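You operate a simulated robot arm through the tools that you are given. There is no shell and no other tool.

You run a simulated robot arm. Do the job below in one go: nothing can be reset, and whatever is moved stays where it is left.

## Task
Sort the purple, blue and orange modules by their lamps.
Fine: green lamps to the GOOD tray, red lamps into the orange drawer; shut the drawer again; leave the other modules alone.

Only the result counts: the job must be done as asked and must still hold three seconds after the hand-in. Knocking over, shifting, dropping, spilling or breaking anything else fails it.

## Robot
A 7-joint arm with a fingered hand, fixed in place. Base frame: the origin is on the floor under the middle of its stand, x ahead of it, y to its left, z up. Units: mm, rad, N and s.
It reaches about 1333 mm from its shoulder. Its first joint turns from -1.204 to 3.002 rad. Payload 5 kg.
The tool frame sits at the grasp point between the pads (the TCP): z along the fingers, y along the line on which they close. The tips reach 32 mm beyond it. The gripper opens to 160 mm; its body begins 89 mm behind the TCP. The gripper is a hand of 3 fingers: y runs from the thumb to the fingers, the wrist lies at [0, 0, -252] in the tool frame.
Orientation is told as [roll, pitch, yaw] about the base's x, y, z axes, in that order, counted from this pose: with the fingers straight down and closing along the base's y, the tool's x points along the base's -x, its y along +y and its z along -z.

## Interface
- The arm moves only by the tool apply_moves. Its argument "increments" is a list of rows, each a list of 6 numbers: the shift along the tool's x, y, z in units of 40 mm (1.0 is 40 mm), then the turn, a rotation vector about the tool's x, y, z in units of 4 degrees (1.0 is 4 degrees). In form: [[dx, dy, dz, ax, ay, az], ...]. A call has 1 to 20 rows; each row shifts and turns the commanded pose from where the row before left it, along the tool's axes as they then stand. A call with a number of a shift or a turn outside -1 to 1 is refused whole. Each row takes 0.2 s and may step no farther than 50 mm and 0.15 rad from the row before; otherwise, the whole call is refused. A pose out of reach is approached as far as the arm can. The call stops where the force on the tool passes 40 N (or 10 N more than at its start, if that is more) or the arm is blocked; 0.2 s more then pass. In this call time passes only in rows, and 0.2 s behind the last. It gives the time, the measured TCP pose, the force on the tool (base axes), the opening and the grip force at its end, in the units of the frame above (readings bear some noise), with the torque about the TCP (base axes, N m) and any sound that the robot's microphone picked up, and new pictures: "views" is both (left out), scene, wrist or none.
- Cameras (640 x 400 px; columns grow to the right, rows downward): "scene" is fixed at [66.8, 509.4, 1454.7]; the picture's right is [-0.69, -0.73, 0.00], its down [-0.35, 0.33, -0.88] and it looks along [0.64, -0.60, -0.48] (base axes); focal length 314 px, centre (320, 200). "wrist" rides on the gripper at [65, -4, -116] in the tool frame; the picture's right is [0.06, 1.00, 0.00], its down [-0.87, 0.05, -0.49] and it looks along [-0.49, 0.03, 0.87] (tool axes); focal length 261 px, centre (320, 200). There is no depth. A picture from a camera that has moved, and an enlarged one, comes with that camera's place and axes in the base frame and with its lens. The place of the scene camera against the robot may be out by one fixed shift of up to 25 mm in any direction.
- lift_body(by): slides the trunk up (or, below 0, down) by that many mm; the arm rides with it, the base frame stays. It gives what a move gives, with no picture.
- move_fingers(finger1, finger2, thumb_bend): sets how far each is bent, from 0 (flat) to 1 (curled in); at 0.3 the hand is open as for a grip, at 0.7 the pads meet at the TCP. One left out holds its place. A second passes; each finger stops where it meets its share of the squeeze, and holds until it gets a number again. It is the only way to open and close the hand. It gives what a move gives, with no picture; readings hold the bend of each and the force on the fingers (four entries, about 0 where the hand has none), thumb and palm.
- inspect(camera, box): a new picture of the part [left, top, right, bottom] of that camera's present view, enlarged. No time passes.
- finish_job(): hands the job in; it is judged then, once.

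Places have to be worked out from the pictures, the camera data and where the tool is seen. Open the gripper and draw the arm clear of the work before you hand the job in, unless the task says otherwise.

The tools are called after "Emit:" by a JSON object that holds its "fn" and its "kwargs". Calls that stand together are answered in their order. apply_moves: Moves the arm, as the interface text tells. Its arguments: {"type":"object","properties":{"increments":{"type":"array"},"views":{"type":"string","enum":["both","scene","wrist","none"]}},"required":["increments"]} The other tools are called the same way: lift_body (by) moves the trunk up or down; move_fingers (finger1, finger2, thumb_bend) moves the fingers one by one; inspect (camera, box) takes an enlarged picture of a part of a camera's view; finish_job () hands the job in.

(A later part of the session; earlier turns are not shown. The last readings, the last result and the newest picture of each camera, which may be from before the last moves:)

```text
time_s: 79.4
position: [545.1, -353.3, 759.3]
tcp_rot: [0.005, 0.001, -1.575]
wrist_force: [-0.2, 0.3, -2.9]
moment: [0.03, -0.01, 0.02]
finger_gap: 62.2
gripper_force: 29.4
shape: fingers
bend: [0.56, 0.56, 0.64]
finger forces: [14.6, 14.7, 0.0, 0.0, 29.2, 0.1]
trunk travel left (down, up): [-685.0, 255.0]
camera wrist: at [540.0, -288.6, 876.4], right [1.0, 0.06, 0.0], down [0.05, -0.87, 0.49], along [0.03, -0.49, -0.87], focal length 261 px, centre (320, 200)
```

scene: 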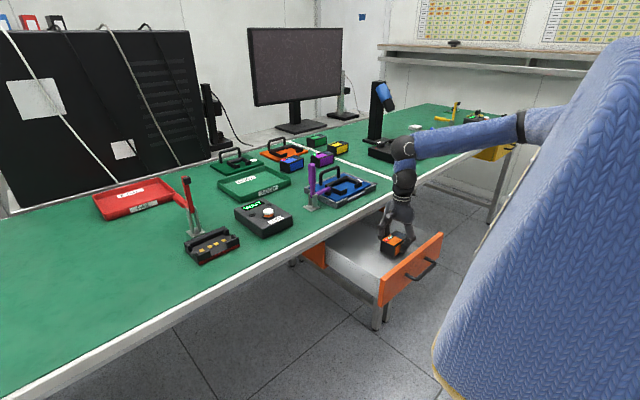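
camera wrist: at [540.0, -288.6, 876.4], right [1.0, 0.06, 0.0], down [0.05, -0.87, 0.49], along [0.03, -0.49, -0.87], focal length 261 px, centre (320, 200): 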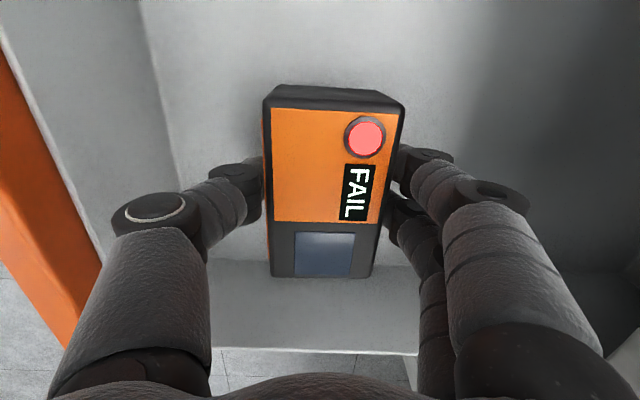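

No contact yet at z=759. I lower in 5 mm steps, watching the force.

Emit:
{"fn": "apply_moves", "kwargs": {"increments": [[0, 0, 0.13, 0, 0, 0], [0, 0, 0.13, 0, 0, 0]], "views": "none"}}

Emit:
{"fn": "apply_moves", "kwargs": {"increments": [[0, 0, 0.1, 0, 0, 0]], "views": "none"}}

```text
time_s: 80.0
position: [545.1, -353.3, 751.5]
tcp_rot: [0.003, 0.003, -1.574]
wrist_force: [0.6, 0.4, -2.1]
moment: [0.0, 0.01, 0.02]
finger_gap: 62.4
gripper_force: 29.0
shape: fingers
bend: [0.56, 0.56, 0.64]
finger forces: [14.7, 14.7, 0.0, 0.0, 29.3, 0.0]
trunk travel left (down, up): [-685.0, 255.0]
```

```text
time_s: 80.4
position: [545.0, -353.9, 745.0]
tcp_rot: [0.004, 0.003, -1.573]
wrist_force: [-0.1, -0.8, -1.8]
moment: [0.01, 0.01, -0.02]
finger_gap: 62.0
gripper_force: 29.7
shape: fingers
bend: [0.56, 0.56, 0.64]
finger forces: [14.7, 14.7, 0.1, 0.0, 29.3, 0.0]
trunk travel left (down, up): [-685.0, 255.0]
```

Still free at z=745. I keep stepping down gently.

Emit:
{"fn": "apply_moves", "kwargs": {"increments": [[0, 0, 0.1, 0, 0, 0]], "views": "none"}}

Emit:
{"fn": "apply_moves", "kwargs": {"increments": [[0, 0, 0.1, 0, 0, 0]], "views": "wrist"}}

```text
time_s: 80.8
position: [545.6, -354.0, 744.7]
tcp_rot: [0.006, 0.003, -1.574]
wrist_force: [0.6, -2.0, 16.2]
moment: [-0.07, -0.61, -0.05]
finger_gap: 62.1
gripper_force: 30.9
shape: fingers
bend: [0.57, 0.57, 0.64]
finger forces: [15.3, 15.3, 0.0, 0.0, 30.7, 0.0]
trunk travel left (down, up): [-685.0, 255.0]
```

```text
time_s: 81.3
position: [545.9, -354.1, 741.4]
tcp_rot: [0.011, 0.003, -1.574]
wrist_force: [-1.2, -2.4, 31.9]
moment: [-0.08, -0.28, 0.0]
finger_gap: 62.1
gripper_force: 32.3
shape: fingers
bend: [0.58, 0.58, 0.65]
finger forces: [15.9, 16.1, 0.0, 0.0, 32.7, 0.0]
trunk travel left (down, up): [-685.0, 255.0]
stopped in row 1: the force on the tool passed its limit at 42 N (the readings are from after the stop); the commanded pose is now the measured one
camera wrist: at [540.7, -288.4, 857.3], right [1.0, 0.06, 0.01], down [0.05, -0.87, 0.49], along [0.04, -0.49, -0.87], focal length 261 px, centre (320, 200)
```

wrist: 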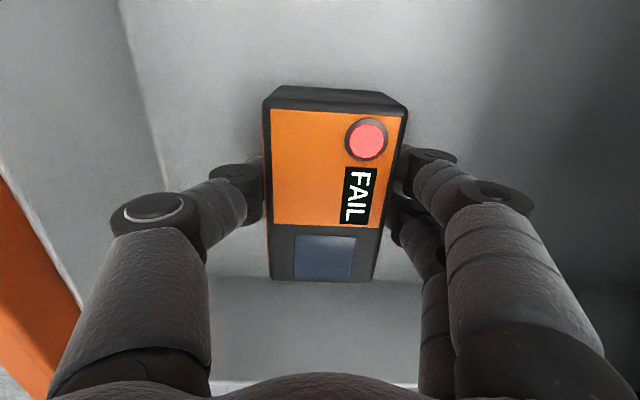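

The module is on the drawer floor (contact near z=744). I relieve 3 mm and release.

Emit:
{"fn": "apply_moves", "kwargs": {"increments": [[0, 0, -0.07, 0, 0, 0]], "views": "none"}}

Emit:
{"fn": "move_fingers", "kwargs": {"finger1": 0.5, "finger2": 0.5, "thumb_bend": 0.5}}

Emit:
{"fn": "inspect", "kwargs": {"camera": "wrist", "box": [0, 0, 640, 400]}}

```text
time_s: 81.7
position: [546.3, -353.0, 742.5]
tcp_rot: [0.01, 0.003, -1.575]
wrist_force: [0.3, -4.8, 15.2]
moment: [-0.11, -0.38, 0.01]
finger_gap: 62.2
gripper_force: 31.5
shape: fingers
bend: [0.58, 0.58, 0.65]
finger forces: [15.9, 15.7, 0.0, 0.1, 31.1, 0.0]
trunk travel left (down, up): [-685.0, 255.0]
```

```text
time_s: 82.7
position: [545.8, -353.0, 741.1]
tcp_rot: [0.007, 0.003, -1.575]
wrist_force: [-0.7, 0.5, 1.3]
moment: [-0.04, 0.13, -0.05]
finger_gap: 89.0
gripper_force: 0.5
shape: fingers
bend: [0.5, 0.5, 0.5]
finger forces: [0.0, 0.0, 0.1, 0.0, 1.5, 0.1]
trunk travel left (down, up): [-685.0, 255.0]
```

```text
1.00 times, centred on (320, 200) of wrist (not enlarged: the box is as wide or as high as the picture)
camera zoom: at [540.4, -288.2, 857.4], right [1.0, 0.06, 0.01], down [0.05, -0.87, 0.49], along [0.04, -0.49, -0.87], focal length 261 px, centre (320, 200)
```

zoom: 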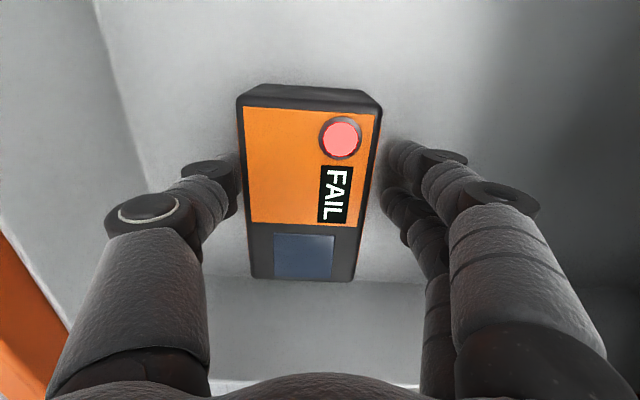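

The module stands flat in the drawer; the thumb still brushes it. I open the thumb a bit more, then rise.

Emit:
{"fn": "move_fingers", "kwargs": {"thumb_bend": 0.44}}

Emit:
{"fn": "apply_moves", "kwargs": {"increments": [[0, 0, -0.3, 0, 0, 0], [0, 0, -0.6, 0, 0, 0], [0, 0, -0.9, 0, 0, 0], [0, 0, -0.9, 0, 0, 0]], "views": "both"}}

```text
time_s: 83.7
position: [546.1, -352.6, 742.0]
tcp_rot: [0.006, 0.002, -1.574]
wrist_force: [-0.4, -1.0, -0.1]
moment: [-0.02, -0.01, -0.01]
finger_gap: 99.4
gripper_force: 0.0
shape: fingers
bend: [0.5, 0.5, 0.44]
finger forces: [0.1, 0.0, 0.1, 0.0, 0.0, 0.1]
trunk travel left (down, up): [-685.0, 255.0]
```

```text
time_s: 84.7
position: [545.0, -354.3, 849.8]
tcp_rot: [0.008, 0.001, -1.574]
wrist_force: [-0.4, 0.2, -0.9]
moment: [-0.04, -0.04, 0.02]
finger_gap: 99.5
gripper_force: 0.0
shape: fingers
bend: [0.5, 0.5, 0.44]
finger forces: [0.0, 0.0, 0.0, 0.1, 0.0, 0.0]
trunk travel left (down, up): [-685.0, 255.0]
camera wrist: at [539.3, -290.8, 965.9], right [1.0, 0.06, 0.01], down [0.05, -0.87, 0.49], along [0.03, -0.49, -0.87], focal length 261 px, centre (320, 200)
```

scene: 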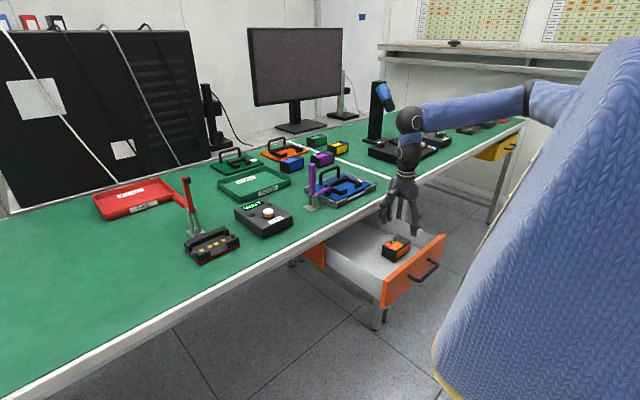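
wrist: 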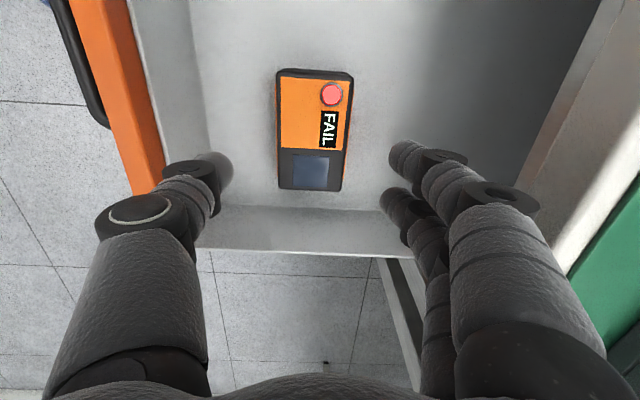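

Orange is in the drawer. I raise the trunk 140 mm and go forward and up towards blue at about (1100,-321).

Emit:
{"fn": "lift_body", "kwargs": {"by": 140}}

Emit:
{"fn": "apply_moves", "kwargs": {"increments": [[0, 0, -0.85, 0, 0, 0], [0.08, 0.95, -0.43, 0, 0, -0.1], [0.08, 0.95, -0.43, 0, 0, -0.1], [0.08, 0.95, -0.43, 0, 0, -0.1], [0.08, 0.95, -0.43, 0, 0, -0.1], [0.08, 0.95, -0.3, 0, 0, -0.1], [0.08, 0.95, -0.3, 0, 0, -0.1], [0.08, 0.95, -0.3, 0, 0, -0.1], [0.08, 0.95, -0.3, 0, 0, -0.1], [0.08, 0.95, 0, 0, 0, -0.1], [0.08, 0.95, 0, 0, 0, -0.1], [0, 0.95, 0, 0, 0, -0.1], [0, 0.95, 0, 0, 0, -0.1]], "views": "both"}}

```text
time_s: 86.3
position: [545.4, -355.1, 990.0]
tcp_rot: [0.006, 0.003, -1.576]
wrist_force: [0.5, -0.2, 0.9]
moment: [-0.01, 0.0, 0.02]
finger_gap: 99.5
gripper_force: 0.1
shape: fingers
bend: [0.5, 0.5, 0.44]
finger forces: [0.0, 0.1, 0.1, 0.0, 0.0, 0.0]
trunk travel left (down, up): [-825.0, 115.0]
```

```text
time_s: 89.1
position: [1001.5, -307.9, 1144.3]
tcp_rot: [0.005, -0.001, -1.491]
wrist_force: [0.1, 0.1, 1.0]
moment: [0.02, 0.04, -0.03]
finger_gap: 99.6
gripper_force: 0.0
shape: fingers
bend: [0.5, 0.5, 0.44]
finger forces: [0.0, 0.0, 0.0, 0.1, 0.0, 0.1]
trunk travel left (down, up): [-825.0, 115.0]
camera wrist: at [990.7, -243.1, 1258.9], right [0.99, 0.14, 0.01], down [0.12, -0.86, 0.49], along [0.07, -0.49, -0.87], focal length 261 px, centre (320, 200)
```

scene: 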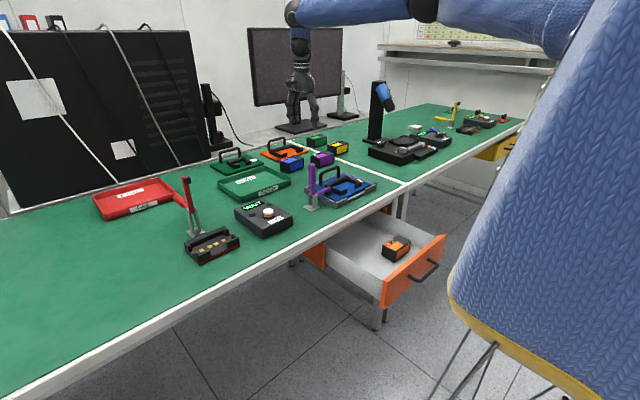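
wrist: 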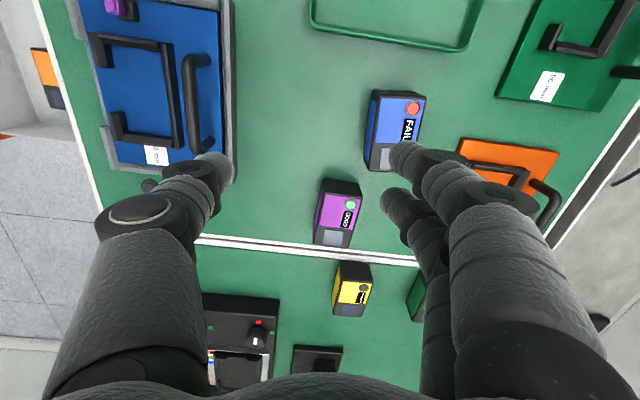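

Blue is in view at the right. I continue to right above it and trim the yaw to -84°.

Emit:
{"fn": "apply_moves", "kwargs": {"increments": [[-0.17, 0.8, 0, 0, 0, -0.12], [-0.17, 0.8, 0, 0, 0, -0.12], [-0.17, 0.8, 0, 0, 0, -0.12]], "views": "both"}}

Emit:
{"fn": "move_fingers", "kwargs": {"finger1": 0.5, "finger2": 0.5, "thumb_bend": 0.5}}

Emit:
{"fn": "inspect", "kwargs": {"camera": "wrist", "box": [240, 40, 440, 165]}}

```text
time_s: 89.9
position: [1082.2, -307.3, 1147.8]
tcp_rot: [0.011, 0.001, -1.466]
wrist_force: [0.5, 2.8, -0.1]
moment: [-0.25, 0.02, 0.01]
finger_gap: 99.4
gripper_force: 0.1
shape: fingers
bend: [0.5, 0.5, 0.44]
finger forces: [0.0, 0.0, 0.0, 0.0, 0.1, 0.0]
out of reach, approached as far as the arm can: row 3
trunk travel left (down, up): [-825.0, 115.0]
camera wrist: at [1068.9, -245.1, 1263.6], right [0.99, 0.17, 0.01], down [0.14, -0.86, 0.49], along [0.09, -0.48, -0.87], focal length 261 px, centre (320, 200)
```

scene: 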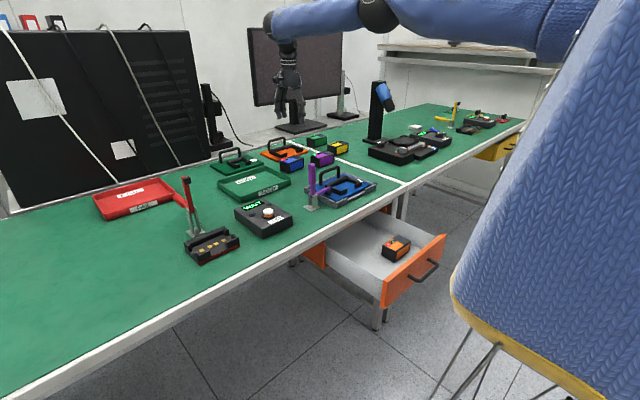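
wrist: 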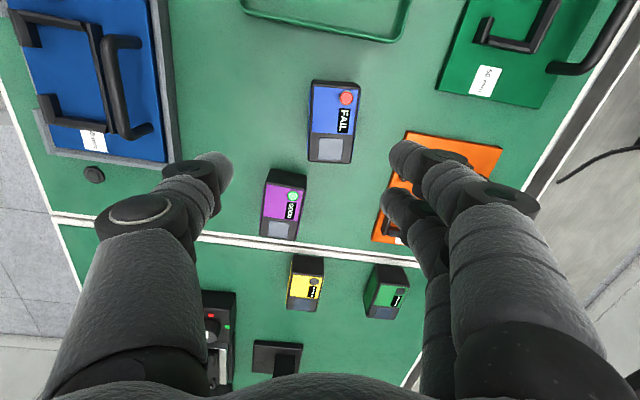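

```text
time_s: 90.9
position: [1081.1, -313.2, 1145.5]
tcp_rot: [0.006, 0.0, -1.468]
wrist_force: [0.2, 0.8, 0.2]
moment: [0.03, 0.03, 0.0]
finger_gap: 87.9
gripper_force: 0.0
shape: fingers
bend: [0.5, 0.5, 0.5]
finger forces: [0.1, 0.0, 0.1, 0.0, 0.0, 0.1]
trunk travel left (down, up): [-825.0, 115.0]
```

```text
3.20 times, centred on (340, 102) of wrist
camera zoom: at [1069.2, -248.9, 1261.5], right [0.99, 0.16, 0.01], down [0.14, -0.86, 0.49], along [0.09, -0.48, -0.87], focal length 834 px, centre (256, 512)
```

zoom: 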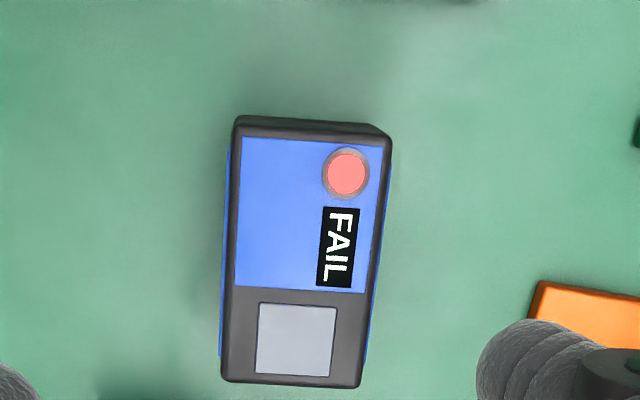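

Blue's centre is (1099,-322), turned ≈+5.5°. At this trunk height the arm is at full reach, so I raise the hand 45 mm with the arm and lower the trunk by 200 mm (hand to z≈990) to gain reach.

Emit:
{"fn": "apply_moves", "kwargs": {"increments": [[0, 0, -0.55, 0, 0, 0], [0, 0, -0.55, 0, 0, 0]], "views": "none"}}

Emit:
{"fn": "lift_body", "kwargs": {"by": -150}}

```text
time_s: 91.5
position: [1077.6, -308.3, 1188.2]
tcp_rot: [0.008, -0.001, -1.467]
wrist_force: [-0.2, -0.2, -0.1]
moment: [0.01, -0.01, -0.01]
finger_gap: 87.5
gripper_force: 0.0
shape: fingers
bend: [0.5, 0.5, 0.5]
finger forces: [0.0, 0.0, 0.0, 0.0, 0.0, 0.0]
out of reach, approached as far as the arm can: row 1
trunk travel left (down, up): [-825.0, 115.0]
```

```text
time_s: 93.3
position: [1077.4, -308.7, 1038.0]
tcp_rot: [0.008, 0.0, -1.466]
wrist_force: [-0.7, 0.1, -0.3]
moment: [0.02, -0.01, 0.0]
finger_gap: 87.8
gripper_force: 0.0
shape: fingers
bend: [0.5, 0.5, 0.5]
finger forces: [0.1, 0.1, 0.1, 0.1, 0.0, 0.0]
trunk travel left (down, up): [-675.0, 265.0]
```

The shoulder now is about level with the wrist. I lower to z≈982, tilt the fingers 6° forward to gain reach, and move to above blue's centre.

Emit:
{"fn": "apply_moves", "kwargs": {"increments": [[-0.16, 0, 0.7, -0.75, 0, 0], [-0.16, 0, 0.7, -0.75, 0, 0], [0, 0.2, 0, 0, 0, 0.1], [0, 0.2, 0, 0, 0, 0]], "views": "both"}}

Emit:
{"fn": "inspect", "kwargs": {"camera": "wrist", "box": [160, 0, 480, 200]}}

```text
time_s: 94.3
position: [1096.1, -320.4, 982.3]
tcp_rot: [0.114, 0.002, -1.473]
wrist_force: [-0.3, 0.2, -0.5]
moment: [0.02, 0.0, -0.02]
finger_gap: 87.5
gripper_force: 0.1
shape: fingers
bend: [0.5, 0.5, 0.5]
finger forces: [0.0, 0.0, 0.1, 0.1, 0.1, 0.1]
trunk travel left (down, up): [-675.0, 265.0]
camera wrist: at [1073.7, -257.9, 1097.1], right [0.98, 0.16, 0.11], down [0.08, -0.87, 0.49], along [0.18, -0.47, -0.86], focal length 261 px, centre (320, 200)
```

scene: 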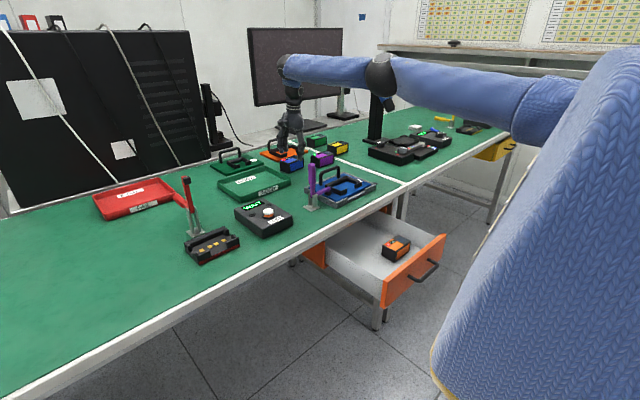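
wrist: 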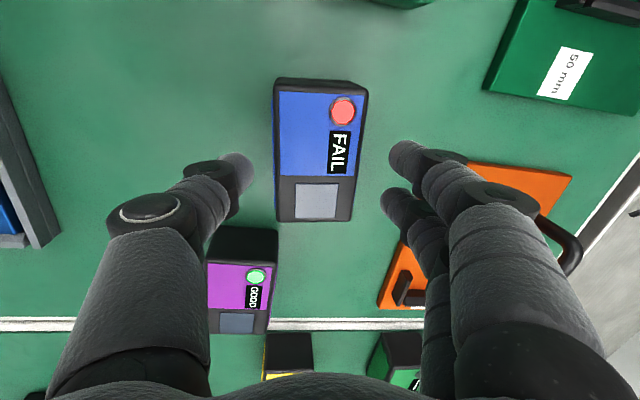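

```text
2.00 times, centred on (320, 100) of wrist
camera zoom: at [1073.7, -257.9, 1097.1], right [0.98, 0.16, 0.11], down [0.08, -0.87, 0.49], along [0.18, -0.47, -0.86], focal length 521 px, centre (320, 400)
```

zoom: 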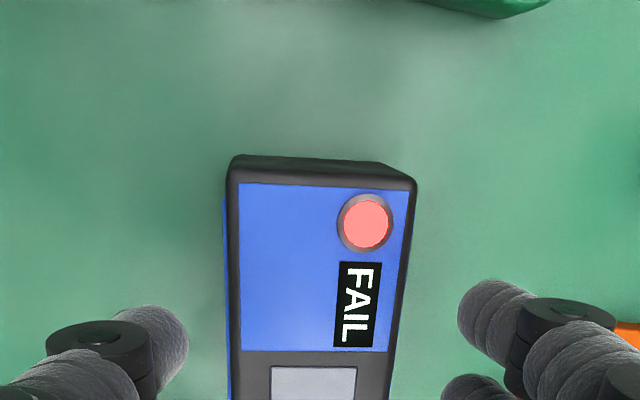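

Blue is centred between the fingers. With the tilt the thumb tip is lower, so I descend to z≈930, moving nearly vertically.

Emit:
{"fn": "apply_moves", "kwargs": {"increments": [[0, -0.03, 0.5, 0, 0, 0], [0, -0.03, 0.4, 0, 0, 0], [0, -0.03, 0.35, 0, 0, 0]], "views": "wrist"}}

```text
time_s: 95.1
position: [1099.1, -319.2, 932.4]
tcp_rot: [0.111, 0.003, -1.473]
wrist_force: [0.5, 0.2, 0.0]
moment: [0.01, 0.01, -0.01]
finger_gap: 87.7
gripper_force: 0.0
shape: fingers
bend: [0.5, 0.5, 0.5]
finger forces: [0.0, 0.0, 0.0, 0.1, 0.1, 0.0]
trunk travel left (down, up): [-675.0, 265.0]
camera wrist: at [1075.4, -255.9, 1046.3], right [0.98, 0.16, 0.11], down [0.08, -0.87, 0.49], along [0.17, -0.47, -0.86], focal length 261 px, centre (320, 200)
```

wrist: 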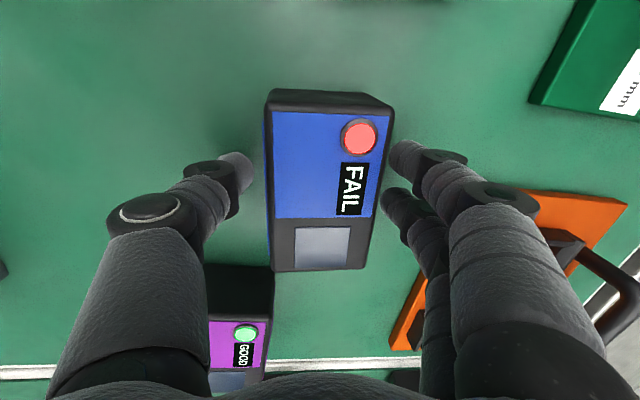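

I go 4 mm lower for a better hold, then close the fingers.

Emit:
{"fn": "apply_moves", "kwargs": {"increments": [[0, 0, 0.1, 0, 0, 0]], "views": "none"}}

Emit:
{"fn": "move_fingers", "kwargs": {"finger1": 0.75, "finger2": 0.75, "thumb_bend": 0.75}}

Emit:
{"fn": "inspect", "kwargs": {"camera": "wrist", "box": [0, 0, 640, 400]}}

```text
time_s: 95.5
position: [1099.6, -318.7, 927.4]
tcp_rot: [0.11, -0.001, -1.471]
wrist_force: [-1.0, -0.1, -0.1]
moment: [0.02, 0.0, 0.01]
finger_gap: 87.5
gripper_force: 0.0
shape: fingers
bend: [0.5, 0.5, 0.5]
finger forces: [0.1, 0.1, 0.0, 0.0, 0.1, 0.1]
trunk travel left (down, up): [-675.0, 265.0]
```

```text
time_s: 96.5
position: [1099.0, -318.5, 928.0]
tcp_rot: [0.111, 0.0, -1.473]
wrist_force: [-0.4, 0.9, -0.5]
moment: [0.02, -0.02, 0.01]
finger_gap: 62.7
gripper_force: 29.3
shape: fingers
bend: [0.57, 0.57, 0.63]
finger forces: [14.5, 14.5, 0.0, 0.0, 28.9, 0.0]
trunk travel left (down, up): [-675.0, 265.0]
```

```text
1.00 times, centred on (320, 200) of wrist (not enlarged: the box is as wide or as high as the picture)
camera zoom: at [1075.3, -255.6, 1042.9], right [0.98, 0.16, 0.11], down [0.08, -0.87, 0.49], along [0.18, -0.47, -0.86], focal length 261 px, centre (320, 200)
```

zoom: 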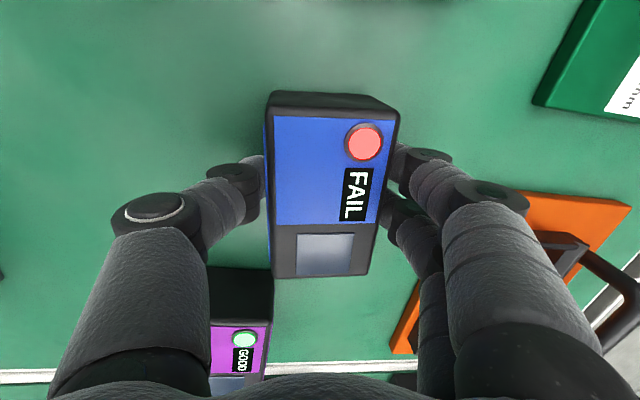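

Blue is gripped at 29 N. I lift with the trunk by 100 mm and check.

Emit:
{"fn": "lift_body", "kwargs": {"by": 100}}

Emit:
{"fn": "inspect", "kwargs": {"camera": "wrist", "box": [0, 0, 640, 400]}}

Emit:
{"fn": "inspect", "kwargs": {"camera": "scene", "box": [220, 40, 400, 180]}}

```text
time_s: 97.8
position: [1100.5, -318.2, 1029.0]
tcp_rot: [0.113, 0.001, -1.474]
wrist_force: [0.6, 0.0, -2.9]
moment: [-0.01, -0.01, 0.02]
finger_gap: 63.0
gripper_force: 28.7
shape: fingers
bend: [0.57, 0.57, 0.63]
finger forces: [14.5, 14.6, 0.1, 0.1, 29.1, 0.0]
trunk travel left (down, up): [-775.0, 165.0]
```

```text
1.00 times, centred on (320, 200) of wrist (not enlarged: the box is as wide or as high as the picture)
camera zoom: at [1075.5, -255.6, 1142.3], right [0.98, 0.16, 0.11], down [0.08, -0.87, 0.49], along [0.18, -0.47, -0.86], focal length 261 px, centre (320, 200)
```

zoom: 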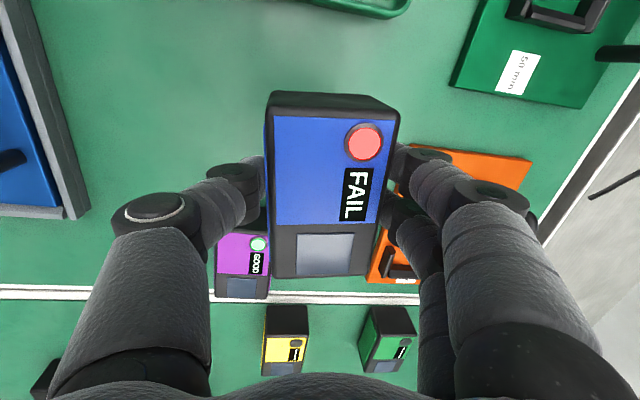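

```text
2.86 times, centred on (310, 110) of scene
camera zoom: at [66.8, 509.4, 1454.7], right [-0.69, -0.73, 0.0], down [-0.35, 0.33, -0.88], along [0.64, -0.6, -0.48], focal length 897 px, centre (349, 457)
```

zoom: 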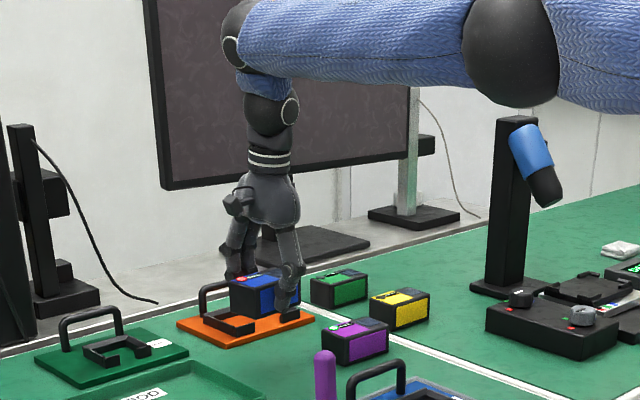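

Blue is held and nothing else moved. I raise 50 mm more, then carry it back toward the drawer, removing the tilt and yaw offsets on the way and only shifting to y≈-235 after passing the fixtures.

Emit:
{"fn": "lift_body", "kwargs": {"by": 50}}

Emit:
{"fn": "apply_moves", "kwargs": {"increments": [[0.09, -0.96, -0.11, 0.16, 0, 0.14], [0.08, -0.96, -0.1, 0.16, 0, 0.14], [0.07, -0.96, -0.09, 0.16, 0, 0.14], [0.06, -0.96, -0.08, 0.16, 0, 0.14], [0.05, -0.96, -0.07, 0.16, 0, 0.14], [0.04, -0.96, -0.05, 0.16, 0, 0.14], [0.03, -0.96, -0.04, 0.16, 0, 0.14], [0.02, -0.96, -0.03, 0.16, 0, 0.14], [0.01, -0.96, -0.02, 0.16, 0, 0.14], [0, -0.96, -0.01, 0.16, 0, 0.14]], "views": "both"}}

```text
time_s: 98.7
position: [1099.8, -318.2, 1076.7]
tcp_rot: [0.112, 0.002, -1.473]
wrist_force: [1.1, 0.7, -2.0]
moment: [-0.02, 0.02, -0.04]
finger_gap: 62.7
gripper_force: 29.1
shape: fingers
bend: [0.57, 0.57, 0.63]
finger forces: [14.6, 14.4, 0.0, 0.0, 28.9, 0.1]
trunk travel left (down, up): [-825.0, 115.0]
```

```text
time_s: 100.9
position: [710.5, -321.5, 1078.7]
tcp_rot: [0.001, 0.008, -1.569]
wrist_force: [0.4, 1.2, -1.5]
moment: [0.02, -0.02, 0.0]
finger_gap: 62.7
gripper_force: 26.8
shape: fingers
bend: [0.57, 0.57, 0.64]
finger forces: [13.6, 13.7, 0.0, 0.0, 27.1, 0.0]
trunk travel left (down, up): [-825.0, 115.0]
camera wrist: at [705.7, -256.7, 1194.3], right [1.0, 0.06, 0.0], down [0.05, -0.87, 0.49], along [0.03, -0.48, -0.87], focal length 261 px, centre (320, 200)
```

scene: 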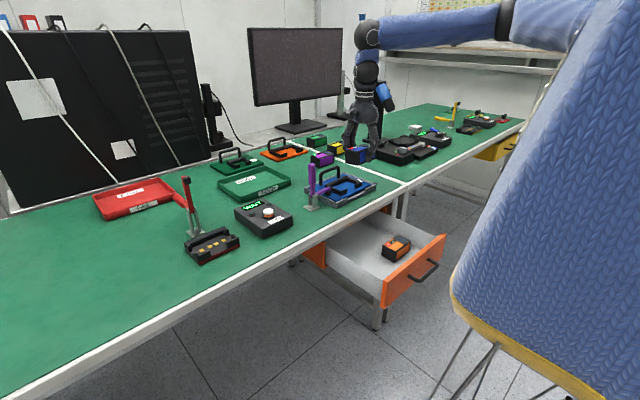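
wrist: 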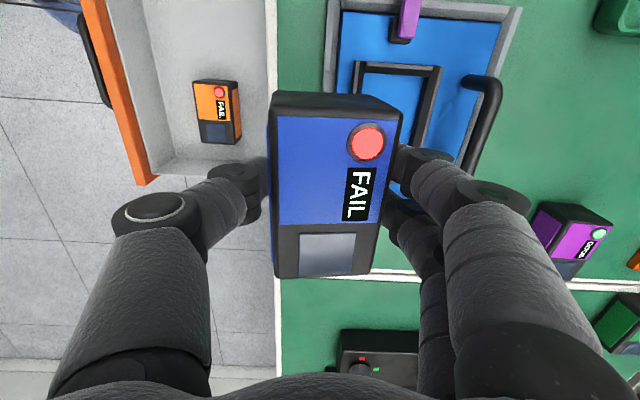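

Now I shift over the drawer to about (543,-235).

Emit:
{"fn": "apply_moves", "kwargs": {"increments": [[0.3, -0.84, 0, 0, 0, 0], [0.4, -0.84, 0, 0, 0, 0], [0.45, -0.84, 0, 0, 0, 0], [0.45, -0.84, 0.3, 0, 0, 0], [0.45, -0.84, 0.5, 0, 0, 0]], "views": "both"}}

```text
time_s: 102.1
position: [542.8, -238.2, 1049.1]
tcp_rot: [0.001, 0.008, -1.57]
wrist_force: [-0.3, -0.5, -2.1]
moment: [0.01, 0.0, 0.01]
finger_gap: 62.6
gripper_force: 27.4
shape: fingers
bend: [0.57, 0.57, 0.64]
finger forces: [13.8, 13.6, 0.1, 0.0, 27.1, 0.0]
trunk travel left (down, up): [-825.0, 115.0]
camera wrist: at [537.9, -173.4, 1163.9], right [1.0, 0.06, 0.0], down [0.05, -0.87, 0.49], along [0.03, -0.49, -0.87], focal length 261 px, centre (320, 200)
```

scene: 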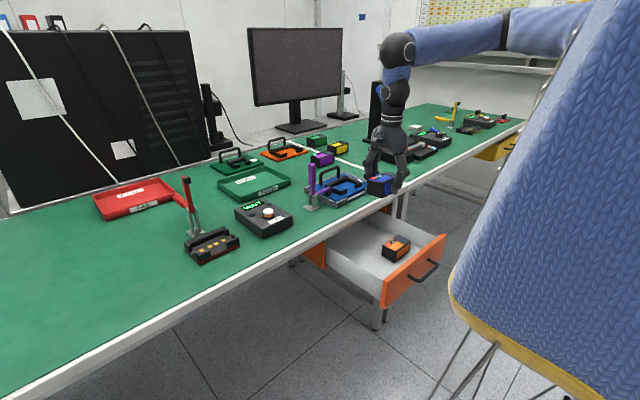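
wrist: 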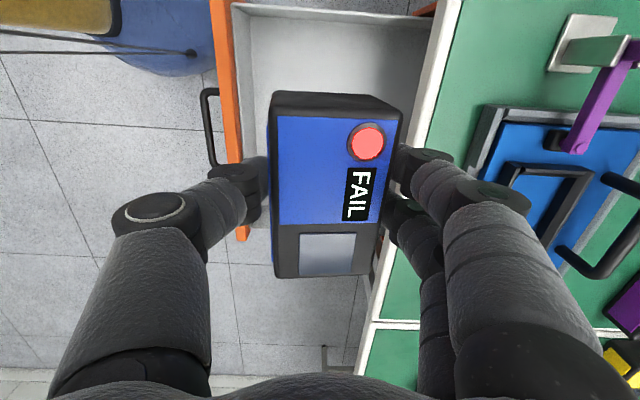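

The drawer spans x≈434…652 here with its left wall at y≈-131 and orange's near end at y≈-303. I shift 10 mm more to +y and lower 150 mm with the arm.

Emit:
{"fn": "apply_moves", "kwargs": {"increments": [[0.25, 0, 0.7, 0, 0, 0], [0, 0, 0.8, 0, 0, 0], [0, 0, 0.8, 0, 0, 0], [0, 0, 0.8, 0, 0, 0], [0, 0, 0.7, 0, 0, 0]], "views": "none"}}

Emit:
{"fn": "lift_body", "kwargs": {"by": -60}}

Emit:
{"fn": "inspect", "kwargs": {"camera": "wrist", "box": [0, 0, 640, 400]}}

Emit:
{"fn": "inspect", "kwargs": {"camera": "scene", "box": [300, 160, 480, 310]}}

```text
time_s: 103.3
position: [544.8, -229.1, 896.8]
tcp_rot: [0.001, 0.006, -1.57]
wrist_force: [-0.1, 0.7, -1.3]
moment: [0.04, 0.01, 0.02]
finger_gap: 62.5
gripper_force: 27.1
shape: fingers
bend: [0.57, 0.57, 0.64]
finger forces: [13.6, 13.7, 0.0, 0.0, 27.1, 0.0]
trunk travel left (down, up): [-825.0, 115.0]
```

```text
time_s: 104.3
position: [545.6, -228.3, 838.8]
tcp_rot: [0.0, 0.007, -1.569]
wrist_force: [1.0, 0.5, -2.0]
moment: [-0.01, 0.05, -0.02]
finger_gap: 62.3
gripper_force: 26.8
shape: fingers
bend: [0.57, 0.57, 0.64]
finger forces: [13.6, 13.5, 0.0, 0.1, 26.9, 0.0]
trunk travel left (down, up): [-765.0, 175.0]
```

```text
1.00 times, centred on (320, 200) of wrist (not enlarged: the box is as wide or as high as the picture)
camera zoom: at [540.1, -164.0, 954.0], right [1.0, 0.06, 0.0], down [0.05, -0.87, 0.49], along [0.03, -0.48, -0.87], focal length 261 px, centre (320, 200)
```

zoom: 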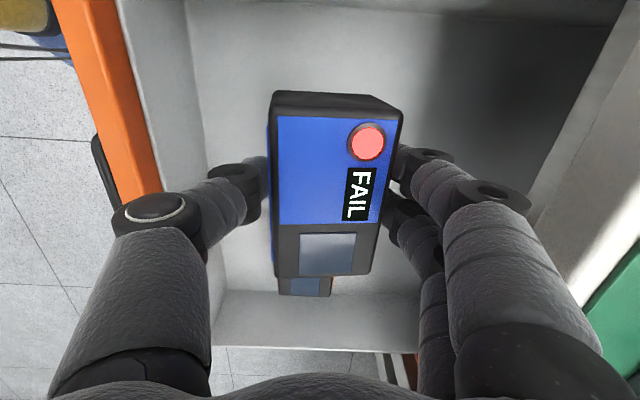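

```text
2.67 times, centred on (390, 235) of scene
camera zoom: at [66.8, 509.4, 1454.7], right [-0.69, -0.73, 0.0], down [-0.35, 0.33, -0.88], along [0.64, -0.6, -0.48], focal length 838 px, centre (133, 107)
```

zoom: 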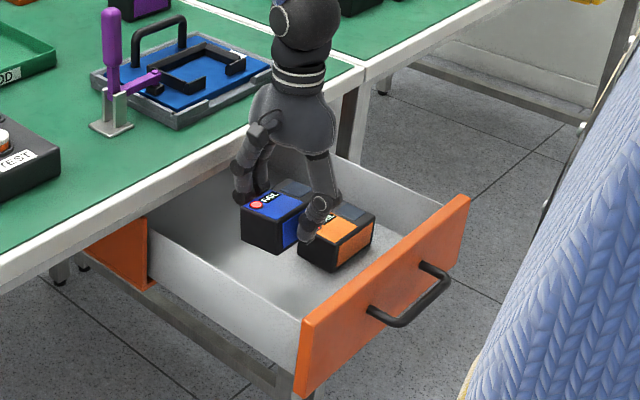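

Blue's end is ~27 mm clear of orange. I lower with the trunk by 60 mm and then step down gently.

Emit:
{"fn": "lift_body", "kwargs": {"by": -60}}

Emit:
{"fn": "apply_moves", "kwargs": {"increments": [[0, 0, 0.25, 0, 0, 0], [0, 0, 0.2, 0, 0, 0]], "views": "wrist"}}

```text
time_s: 105.3
position: [545.2, -228.4, 777.3]
tcp_rot: [0.001, 0.006, -1.569]
wrist_force: [0.4, 0.8, -2.4]
moment: [-0.02, -0.03, -0.02]
finger_gap: 62.3
gripper_force: 27.6
shape: fingers
bend: [0.57, 0.57, 0.64]
finger forces: [13.6, 13.5, 0.0, 0.0, 26.9, 0.0]
trunk travel left (down, up): [-705.0, 235.0]
```

```text
time_s: 105.9
position: [546.1, -228.5, 760.1]
tcp_rot: [0.0, 0.006, -1.568]
wrist_force: [-0.4, 0.3, -1.6]
moment: [0.03, -0.03, 0.0]
finger_gap: 62.6
gripper_force: 27.4
shape: fingers
bend: [0.57, 0.57, 0.64]
finger forces: [13.6, 13.5, 0.1, 0.0, 27.0, 0.0]
trunk travel left (down, up): [-705.0, 235.0]
camera wrist: at [540.3, -163.3, 875.8], right [1.0, 0.06, 0.0], down [0.05, -0.87, 0.49], along [0.03, -0.48, -0.87], focal length 261 px, centre (320, 200)
```

wrist: 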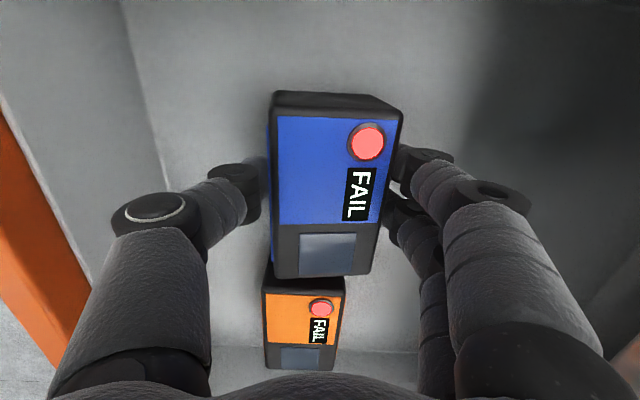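

Clear of orange. I step down in small increments until contact.

Emit:
{"fn": "apply_moves", "kwargs": {"increments": [[0, 0, 0.12, 0, 0, 0], [0, 0, 0.1, 0, 0, 0]], "views": "none"}}

Emit:
{"fn": "apply_moves", "kwargs": {"increments": [[0, 0, 0.08, 0, 0, 0]], "views": "none"}}

```text
time_s: 106.5
position: [545.1, -228.7, 750.8]
tcp_rot: [0.0, 0.008, -1.57]
wrist_force: [-0.4, 0.0, 2.3]
moment: [-0.04, -0.11, -0.04]
finger_gap: 62.5
gripper_force: 27.5
shape: fingers
bend: [0.57, 0.57, 0.64]
finger forces: [13.6, 13.3, 0.0, 0.1, 27.3, 0.1]
trunk travel left (down, up): [-705.0, 235.0]
```

```text
time_s: 106.9
position: [545.9, -228.6, 749.6]
tcp_rot: [0.003, 0.008, -1.572]
wrist_force: [0.8, -2.3, 18.7]
moment: [-0.07, -0.62, -0.02]
finger_gap: 62.7
gripper_force: 28.9
shape: fingers
bend: [0.58, 0.58, 0.64]
finger forces: [14.5, 14.6, 0.1, 0.0, 30.5, 0.0]
trunk travel left (down, up): [-705.0, 235.0]
```

Contact: the module's far lower edge touches first, since it was gripped with a 6° tilt. I tilt the hand back by 6° (with a slight raise) so it stands flat.

Emit:
{"fn": "apply_moves", "kwargs": {"increments": [[0, 0, -0.08, -0.8, 0, 0], [0, 0, 0, -0.8, 0, 0]], "views": "wrist"}}

```text
time_s: 107.5
position: [545.0, -229.1, 751.1]
tcp_rot: [0.114, 0.007, -1.569]
wrist_force: [-0.1, 0.2, -1.2]
moment: [0.03, 0.04, -0.03]
finger_gap: 62.7
gripper_force: 28.1
shape: fingers
bend: [0.58, 0.57, 0.64]
finger forces: [14.3, 13.9, 0.0, 0.0, 28.2, 0.0]
trunk travel left (down, up): [-705.0, 235.0]
camera wrist: at [527.3, -164.2, 865.4], right [0.99, 0.06, 0.11], down [0.0, -0.87, 0.49], along [0.13, -0.49, -0.86], focal length 261 px, centre (320, 200)
```

wrist: 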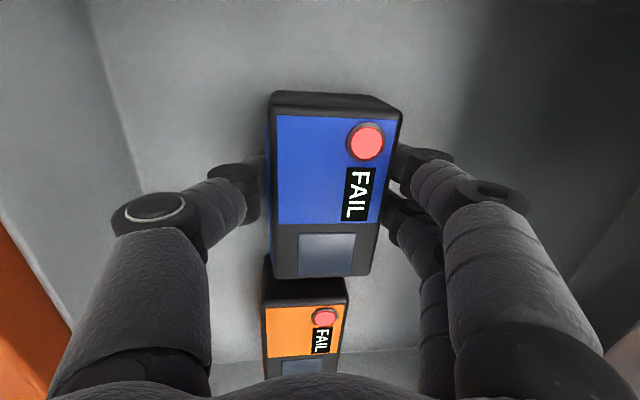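

Free again. I lower in 3–4 mm steps to set it flat.

Emit:
{"fn": "apply_moves", "kwargs": {"increments": [[0, -0.01, 0.1, 0, 0, 0]], "views": "none"}}

Emit:
{"fn": "apply_moves", "kwargs": {"increments": [[0, -0.01, 0.07, 0, 0, 0]], "views": "none"}}

```text
time_s: 107.9
position: [544.4, -228.9, 748.0]
tcp_rot: [0.113, 0.007, -1.57]
wrist_force: [-0.4, 0.1, 1.4]
moment: [0.0, 0.0, 0.0]
finger_gap: 62.5
gripper_force: 28.1
shape: fingers
bend: [0.58, 0.57, 0.64]
finger forces: [14.4, 14.1, 0.0, 0.0, 28.3, 0.1]
trunk travel left (down, up): [-705.0, 235.0]
```

```text
time_s: 108.3
position: [545.5, -227.6, 747.1]
tcp_rot: [0.117, 0.007, -1.571]
wrist_force: [-0.7, -4.6, 21.9]
moment: [-0.12, -0.18, -0.03]
finger_gap: 62.4
gripper_force: 30.3
shape: fingers
bend: [0.58, 0.57, 0.64]
finger forces: [15.3, 15.3, 0.1, 0.0, 31.0, 0.0]
trunk travel left (down, up): [-705.0, 235.0]
```

It stands flat (22 N, little moment). I relieve 2 mm and release, opening the thumb wider.

Emit:
{"fn": "apply_moves", "kwargs": {"increments": [[0, 0, -0.05, 0, 0, 0]], "views": "none"}}

Emit:
{"fn": "move_fingers", "kwargs": {"finger1": 0.5, "finger2": 0.5, "thumb_bend": 0.46}}

Emit:
{"fn": "inspect", "kwargs": {"camera": "wrist", "box": [0, 0, 640, 400]}}

```text
time_s: 108.7
position: [544.9, -229.5, 747.6]
tcp_rot: [0.112, 0.006, -1.568]
wrist_force: [0.7, -4.2, 15.7]
moment: [-0.14, -0.22, -0.01]
finger_gap: 62.3
gripper_force: 29.8
shape: fingers
bend: [0.58, 0.57, 0.64]
finger forces: [15.3, 15.2, 0.0, 0.0, 29.5, 0.1]
trunk travel left (down, up): [-705.0, 235.0]
```

```text
time_s: 109.7
position: [544.1, -228.1, 747.8]
tcp_rot: [0.113, 0.007, -1.569]
wrist_force: [-1.4, -3.3, 24.6]
moment: [-0.25, 1.7, 0.18]
finger_gap: 100.7
gripper_force: 11.9
shape: fingers
bend: [0.5, 0.5, 0.45]
finger forces: [0.1, 0.0, 0.0, 0.0, 24.6, 0.0]
trunk travel left (down, up): [-705.0, 235.0]
```

```text
1.00 times, centred on (320, 200) of wrist (not enlarged: the box is as wide or as high as the picture)
camera zoom: at [526.4, -163.8, 862.0], right [0.99, 0.06, 0.11], down [0.0, -0.87, 0.49], along [0.13, -0.48, -0.86], focal length 261 px, centre (320, 200)
```

zoom: 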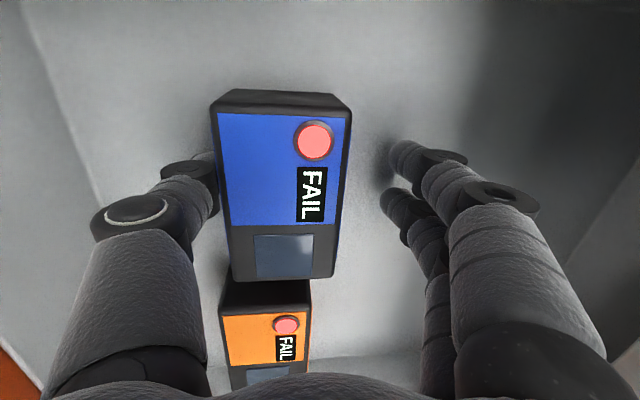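

The thumb tip is pressing on the drawer floor (24 N) because of the tilt; both modules are standing. I raise the hand straight up.

Emit:
{"fn": "apply_moves", "kwargs": {"increments": [[0, 0.02, -0.2, 0, 0, 0]], "views": "wrist"}}

```text
time_s: 110.1
position: [544.9, -229.3, 753.6]
tcp_rot: [0.112, 0.008, -1.571]
wrist_force: [0.0, -0.6, -0.1]
moment: [-0.02, -0.01, -0.01]
finger_gap: 96.0
gripper_force: 0.3
shape: fingers
bend: [0.5, 0.5, 0.46]
finger forces: [0.1, 0.0, 0.2, 0.0, 0.2, 0.1]
trunk travel left (down, up): [-705.0, 235.0]
camera wrist: at [527.4, -165.3, 868.0], right [0.99, 0.06, 0.11], down [0.0, -0.87, 0.49], along [0.13, -0.48, -0.87], focal length 261 px, centre (320, 200)
```

wrist: 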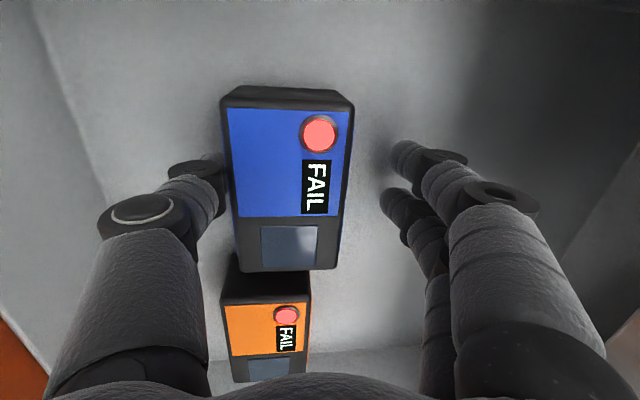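

Forces are gone. I shift 8 mm toward -x to centre over the module and rise further.

Emit:
{"fn": "apply_moves", "kwargs": {"increments": [[0, -0.2, -0.02, 0, 0, 0], [0, 0.05, -0.5, 0, 0, 0], [0, 0.09, -0.8, 0, 0, 0], [0, 0.09, -0.8, 0, 0, 0], [0, 0.09, -0.8, 0, 0, 0]], "views": "both"}}

```text
time_s: 111.3
position: [535.8, -229.8, 871.0]
tcp_rot: [0.111, 0.007, -1.57]
wrist_force: [-0.2, 0.7, -0.7]
moment: [-0.02, -0.02, 0.02]
finger_gap: 95.9
gripper_force: 0.1
shape: fingers
bend: [0.5, 0.5, 0.46]
finger forces: [0.0, 0.1, 0.1, 0.0, 0.1, 0.1]
trunk travel left (down, up): [-705.0, 235.0]
camera wrist: at [518.3, -164.4, 985.9], right [0.99, 0.06, 0.11], down [0.0, -0.87, 0.49], along [0.13, -0.49, -0.86], focal length 261 px, centre (320, 200)
```

scene: 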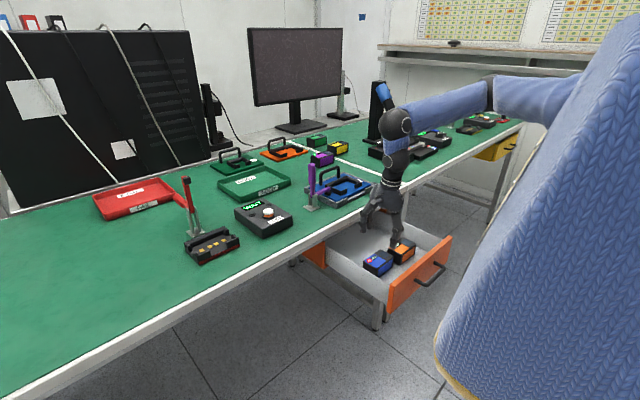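
wrist: 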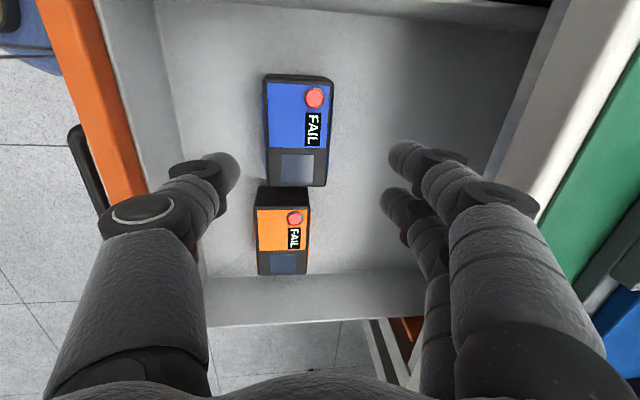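

Both red-lamp modules stand upright in the drawer. Next is purple at about (1049,-464): I raise the trunk 120 mm and travel there high, removing the tilt.

Emit:
{"fn": "lift_body", "kwargs": {"by": 120}}

Emit:
{"fn": "apply_moves", "kwargs": {"increments": [[-0.4, 0.07, -0.8, 0.2, 0, 0], [-0.4, 0.06, -0.8, 0.2, 0, 0], [-0.4, 0.05, -0.8, 0.2, 0, 0], [-0.4, 0.9, -0.1, 0.2, 0, 0.05], [-0.4, 0.9, -0.1, 0.2, 0, 0.05], [-0.4, 0.9, -0.05, 0.2, 0, 0.05], [-0.4, 0.9, -0.05, 0.2, 0, 0.05], [-0.4, 0.9, 0, 0.2, 0, 0.05], [-0.4, 0.9, 0, 0, 0, 0.05], [-0.4, 0.9, 0, 0, 0, 0.05], [-0.4, 0.9, 0, 0, 0, 0.05], [-0.4, 0.9, 0, 0, 0, 0.05], [-0.3, 0.9, 0, 0, 0, 0.05]], "views": "both"}}

```text
time_s: 112.8
position: [536.6, -229.0, 989.7]
tcp_rot: [0.112, 0.005, -1.569]
wrist_force: [0.1, -0.5, 0.2]
moment: [0.0, -0.01, 0.02]
finger_gap: 95.8
gripper_force: 0.1
shape: fingers
bend: [0.5, 0.5, 0.46]
finger forces: [0.1, 0.0, 0.0, 0.0, 0.0, 0.0]
trunk travel left (down, up): [-825.0, 115.0]
```

```text
time_s: 115.6
position: [895.6, -441.4, 1102.2]
tcp_rot: [-0.002, 0.007, -1.605]
wrist_force: [0.2, -0.4, 0.1]
moment: [0.0, 0.02, -0.01]
finger_gap: 95.4
gripper_force: 0.0
shape: fingers
bend: [0.5, 0.5, 0.46]
finger forces: [0.0, 0.0, 0.0, 0.0, 0.0, 0.0]
trunk travel left (down, up): [-825.0, 115.0]
camera wrist: at [893.4, -376.0, 1218.1], right [1.0, 0.03, 0.0], down [0.02, -0.87, 0.49], along [0.01, -0.49, -0.87], focal length 261 px, centre (320, 200)
```

scene: 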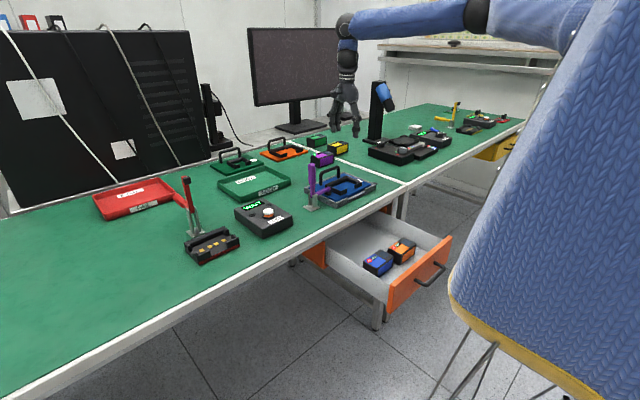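
wrist: 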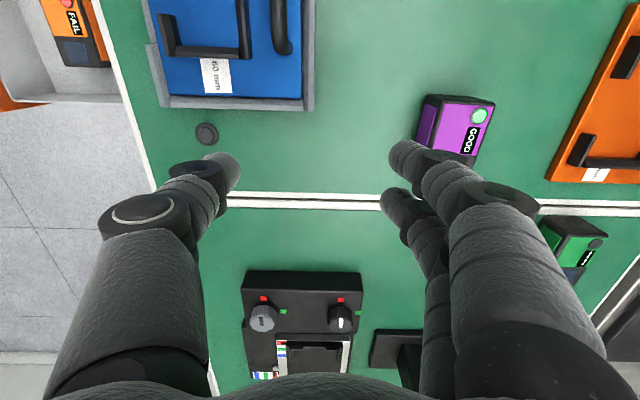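

Purple is ahead. I move to right above it.

Emit:
{"fn": "apply_moves", "kwargs": {"increments": [[-0.1, 0.94, 0, 0, 0, 0.03], [-0.1, 0.94, 0, 0, 0, 0.03], [-0.1, 0.94, 0, 0, 0, 0.03], [-0.1, 0.94, 0, 0, 0, 0.03]], "views": "both"}}

Emit:
{"fn": "inspect", "kwargs": {"camera": "wrist", "box": [220, 40, 420, 165]}}

```text
time_s: 116.6
position: [1042.4, -459.8, 1102.1]
tcp_rot: [0.0, 0.004, -1.611]
wrist_force: [0.5, -1.0, 0.6]
moment: [0.07, 0.04, -0.01]
finger_gap: 95.5
gripper_force: 0.0
shape: fingers
bend: [0.5, 0.5, 0.46]
finger forces: [0.0, 0.0, 0.0, 0.0, 0.1, 0.0]
trunk travel left (down, up): [-825.0, 115.0]
camera wrist: at [1040.6, -395.2, 1218.2], right [1.0, 0.02, 0.0], down [0.02, -0.87, 0.49], along [0.01, -0.49, -0.87], focal length 261 px, centre (320, 200)
```

scene: 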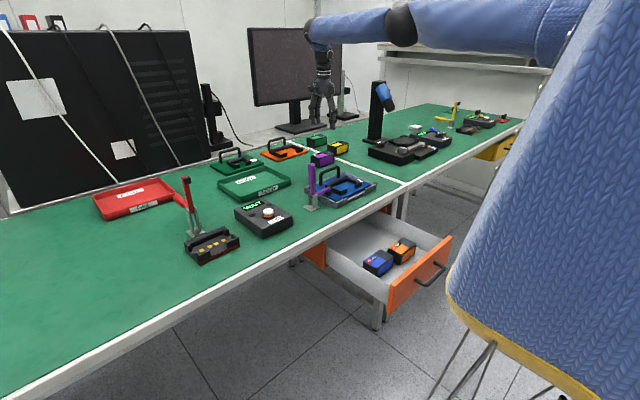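
wrist: 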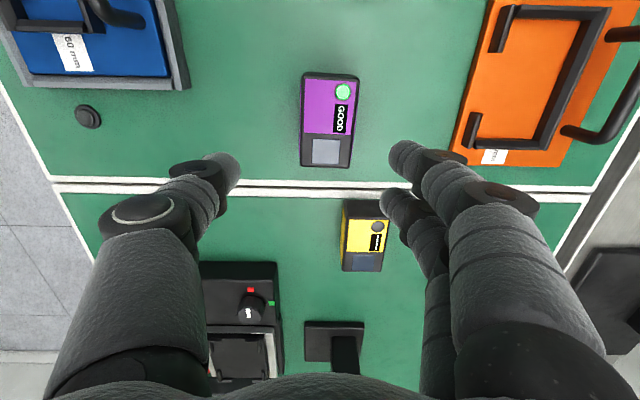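

```text
3.20 times, centred on (320, 102) of wrist
camera zoom: at [1040.6, -395.2, 1218.2], right [1.0, 0.02, 0.0], down [0.02, -0.87, 0.49], along [0.01, -0.49, -0.87], focal length 834 px, centre (320, 512)
```

zoom: 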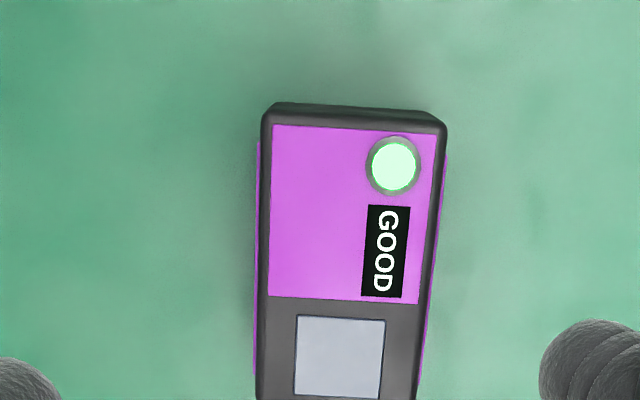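

Purple's lamp is green (GOOD); its centre is (1050.5,-464). I trim the position, set the finger gap to ~88 mm, and lower with the trunk by 120 mm.

Emit:
{"fn": "apply_moves", "kwargs": {"increments": [[-0.1, 0.19, 0, 0, 0, 0]], "views": "none"}}

Emit:
{"fn": "move_fingers", "kwargs": {"finger1": 0.495, "finger2": 0.495, "thumb_bend": 0.495}}

Emit:
{"fn": "lift_body", "kwargs": {"by": -120}}

Emit:
{"fn": "inspect", "kwargs": {"camera": "wrist", "box": [160, 0, 480, 200]}}

```text
time_s: 117.0
position: [1047.9, -463.4, 1102.3]
tcp_rot: [-0.002, 0.009, -1.613]
wrist_force: [0.8, 0.4, -0.5]
moment: [-0.03, 0.03, 0.02]
finger_gap: 95.6
gripper_force: 0.1
shape: fingers
bend: [0.5, 0.5, 0.46]
finger forces: [0.0, 0.0, 0.0, 0.1, 0.0, 0.1]
trunk travel left (down, up): [-825.0, 115.0]
```

```text
time_s: 118.0
position: [1046.8, -464.6, 1103.9]
tcp_rot: [0.0, 0.007, -1.611]
wrist_force: [0.2, 0.8, -0.2]
moment: [0.01, -0.03, 0.0]
finger_gap: 91.2
gripper_force: 0.0
shape: fingers
bend: [0.49, 0.49, 0.49]
finger forces: [0.0, 0.0, 0.0, 0.0, 0.0, 0.0]
trunk travel left (down, up): [-825.0, 115.0]
```

```text
time_s: 119.5
position: [1047.3, -466.2, 983.2]
tcp_rot: [0.001, 0.006, -1.613]
wrist_force: [0.2, -0.6, 1.0]
moment: [0.01, 0.02, 0.01]
finger_gap: 91.4
gripper_force: 0.1
shape: fingers
bend: [0.49, 0.49, 0.49]
finger forces: [0.1, 0.0, 0.1, 0.0, 0.1, 0.0]
trunk travel left (down, up): [-705.0, 235.0]
```

```text
2.00 times, centred on (320, 100) of wrist
camera zoom: at [1044.6, -400.4, 1100.0], right [1.0, 0.02, 0.0], down [0.02, -0.87, 0.49], along [0.01, -0.49, -0.87], focal length 521 px, centre (320, 400)
```

zoom: 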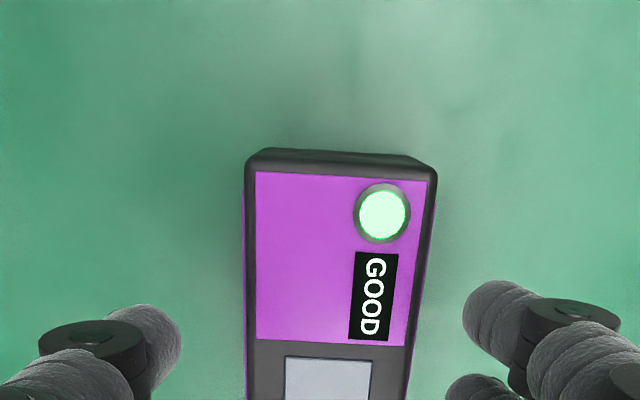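

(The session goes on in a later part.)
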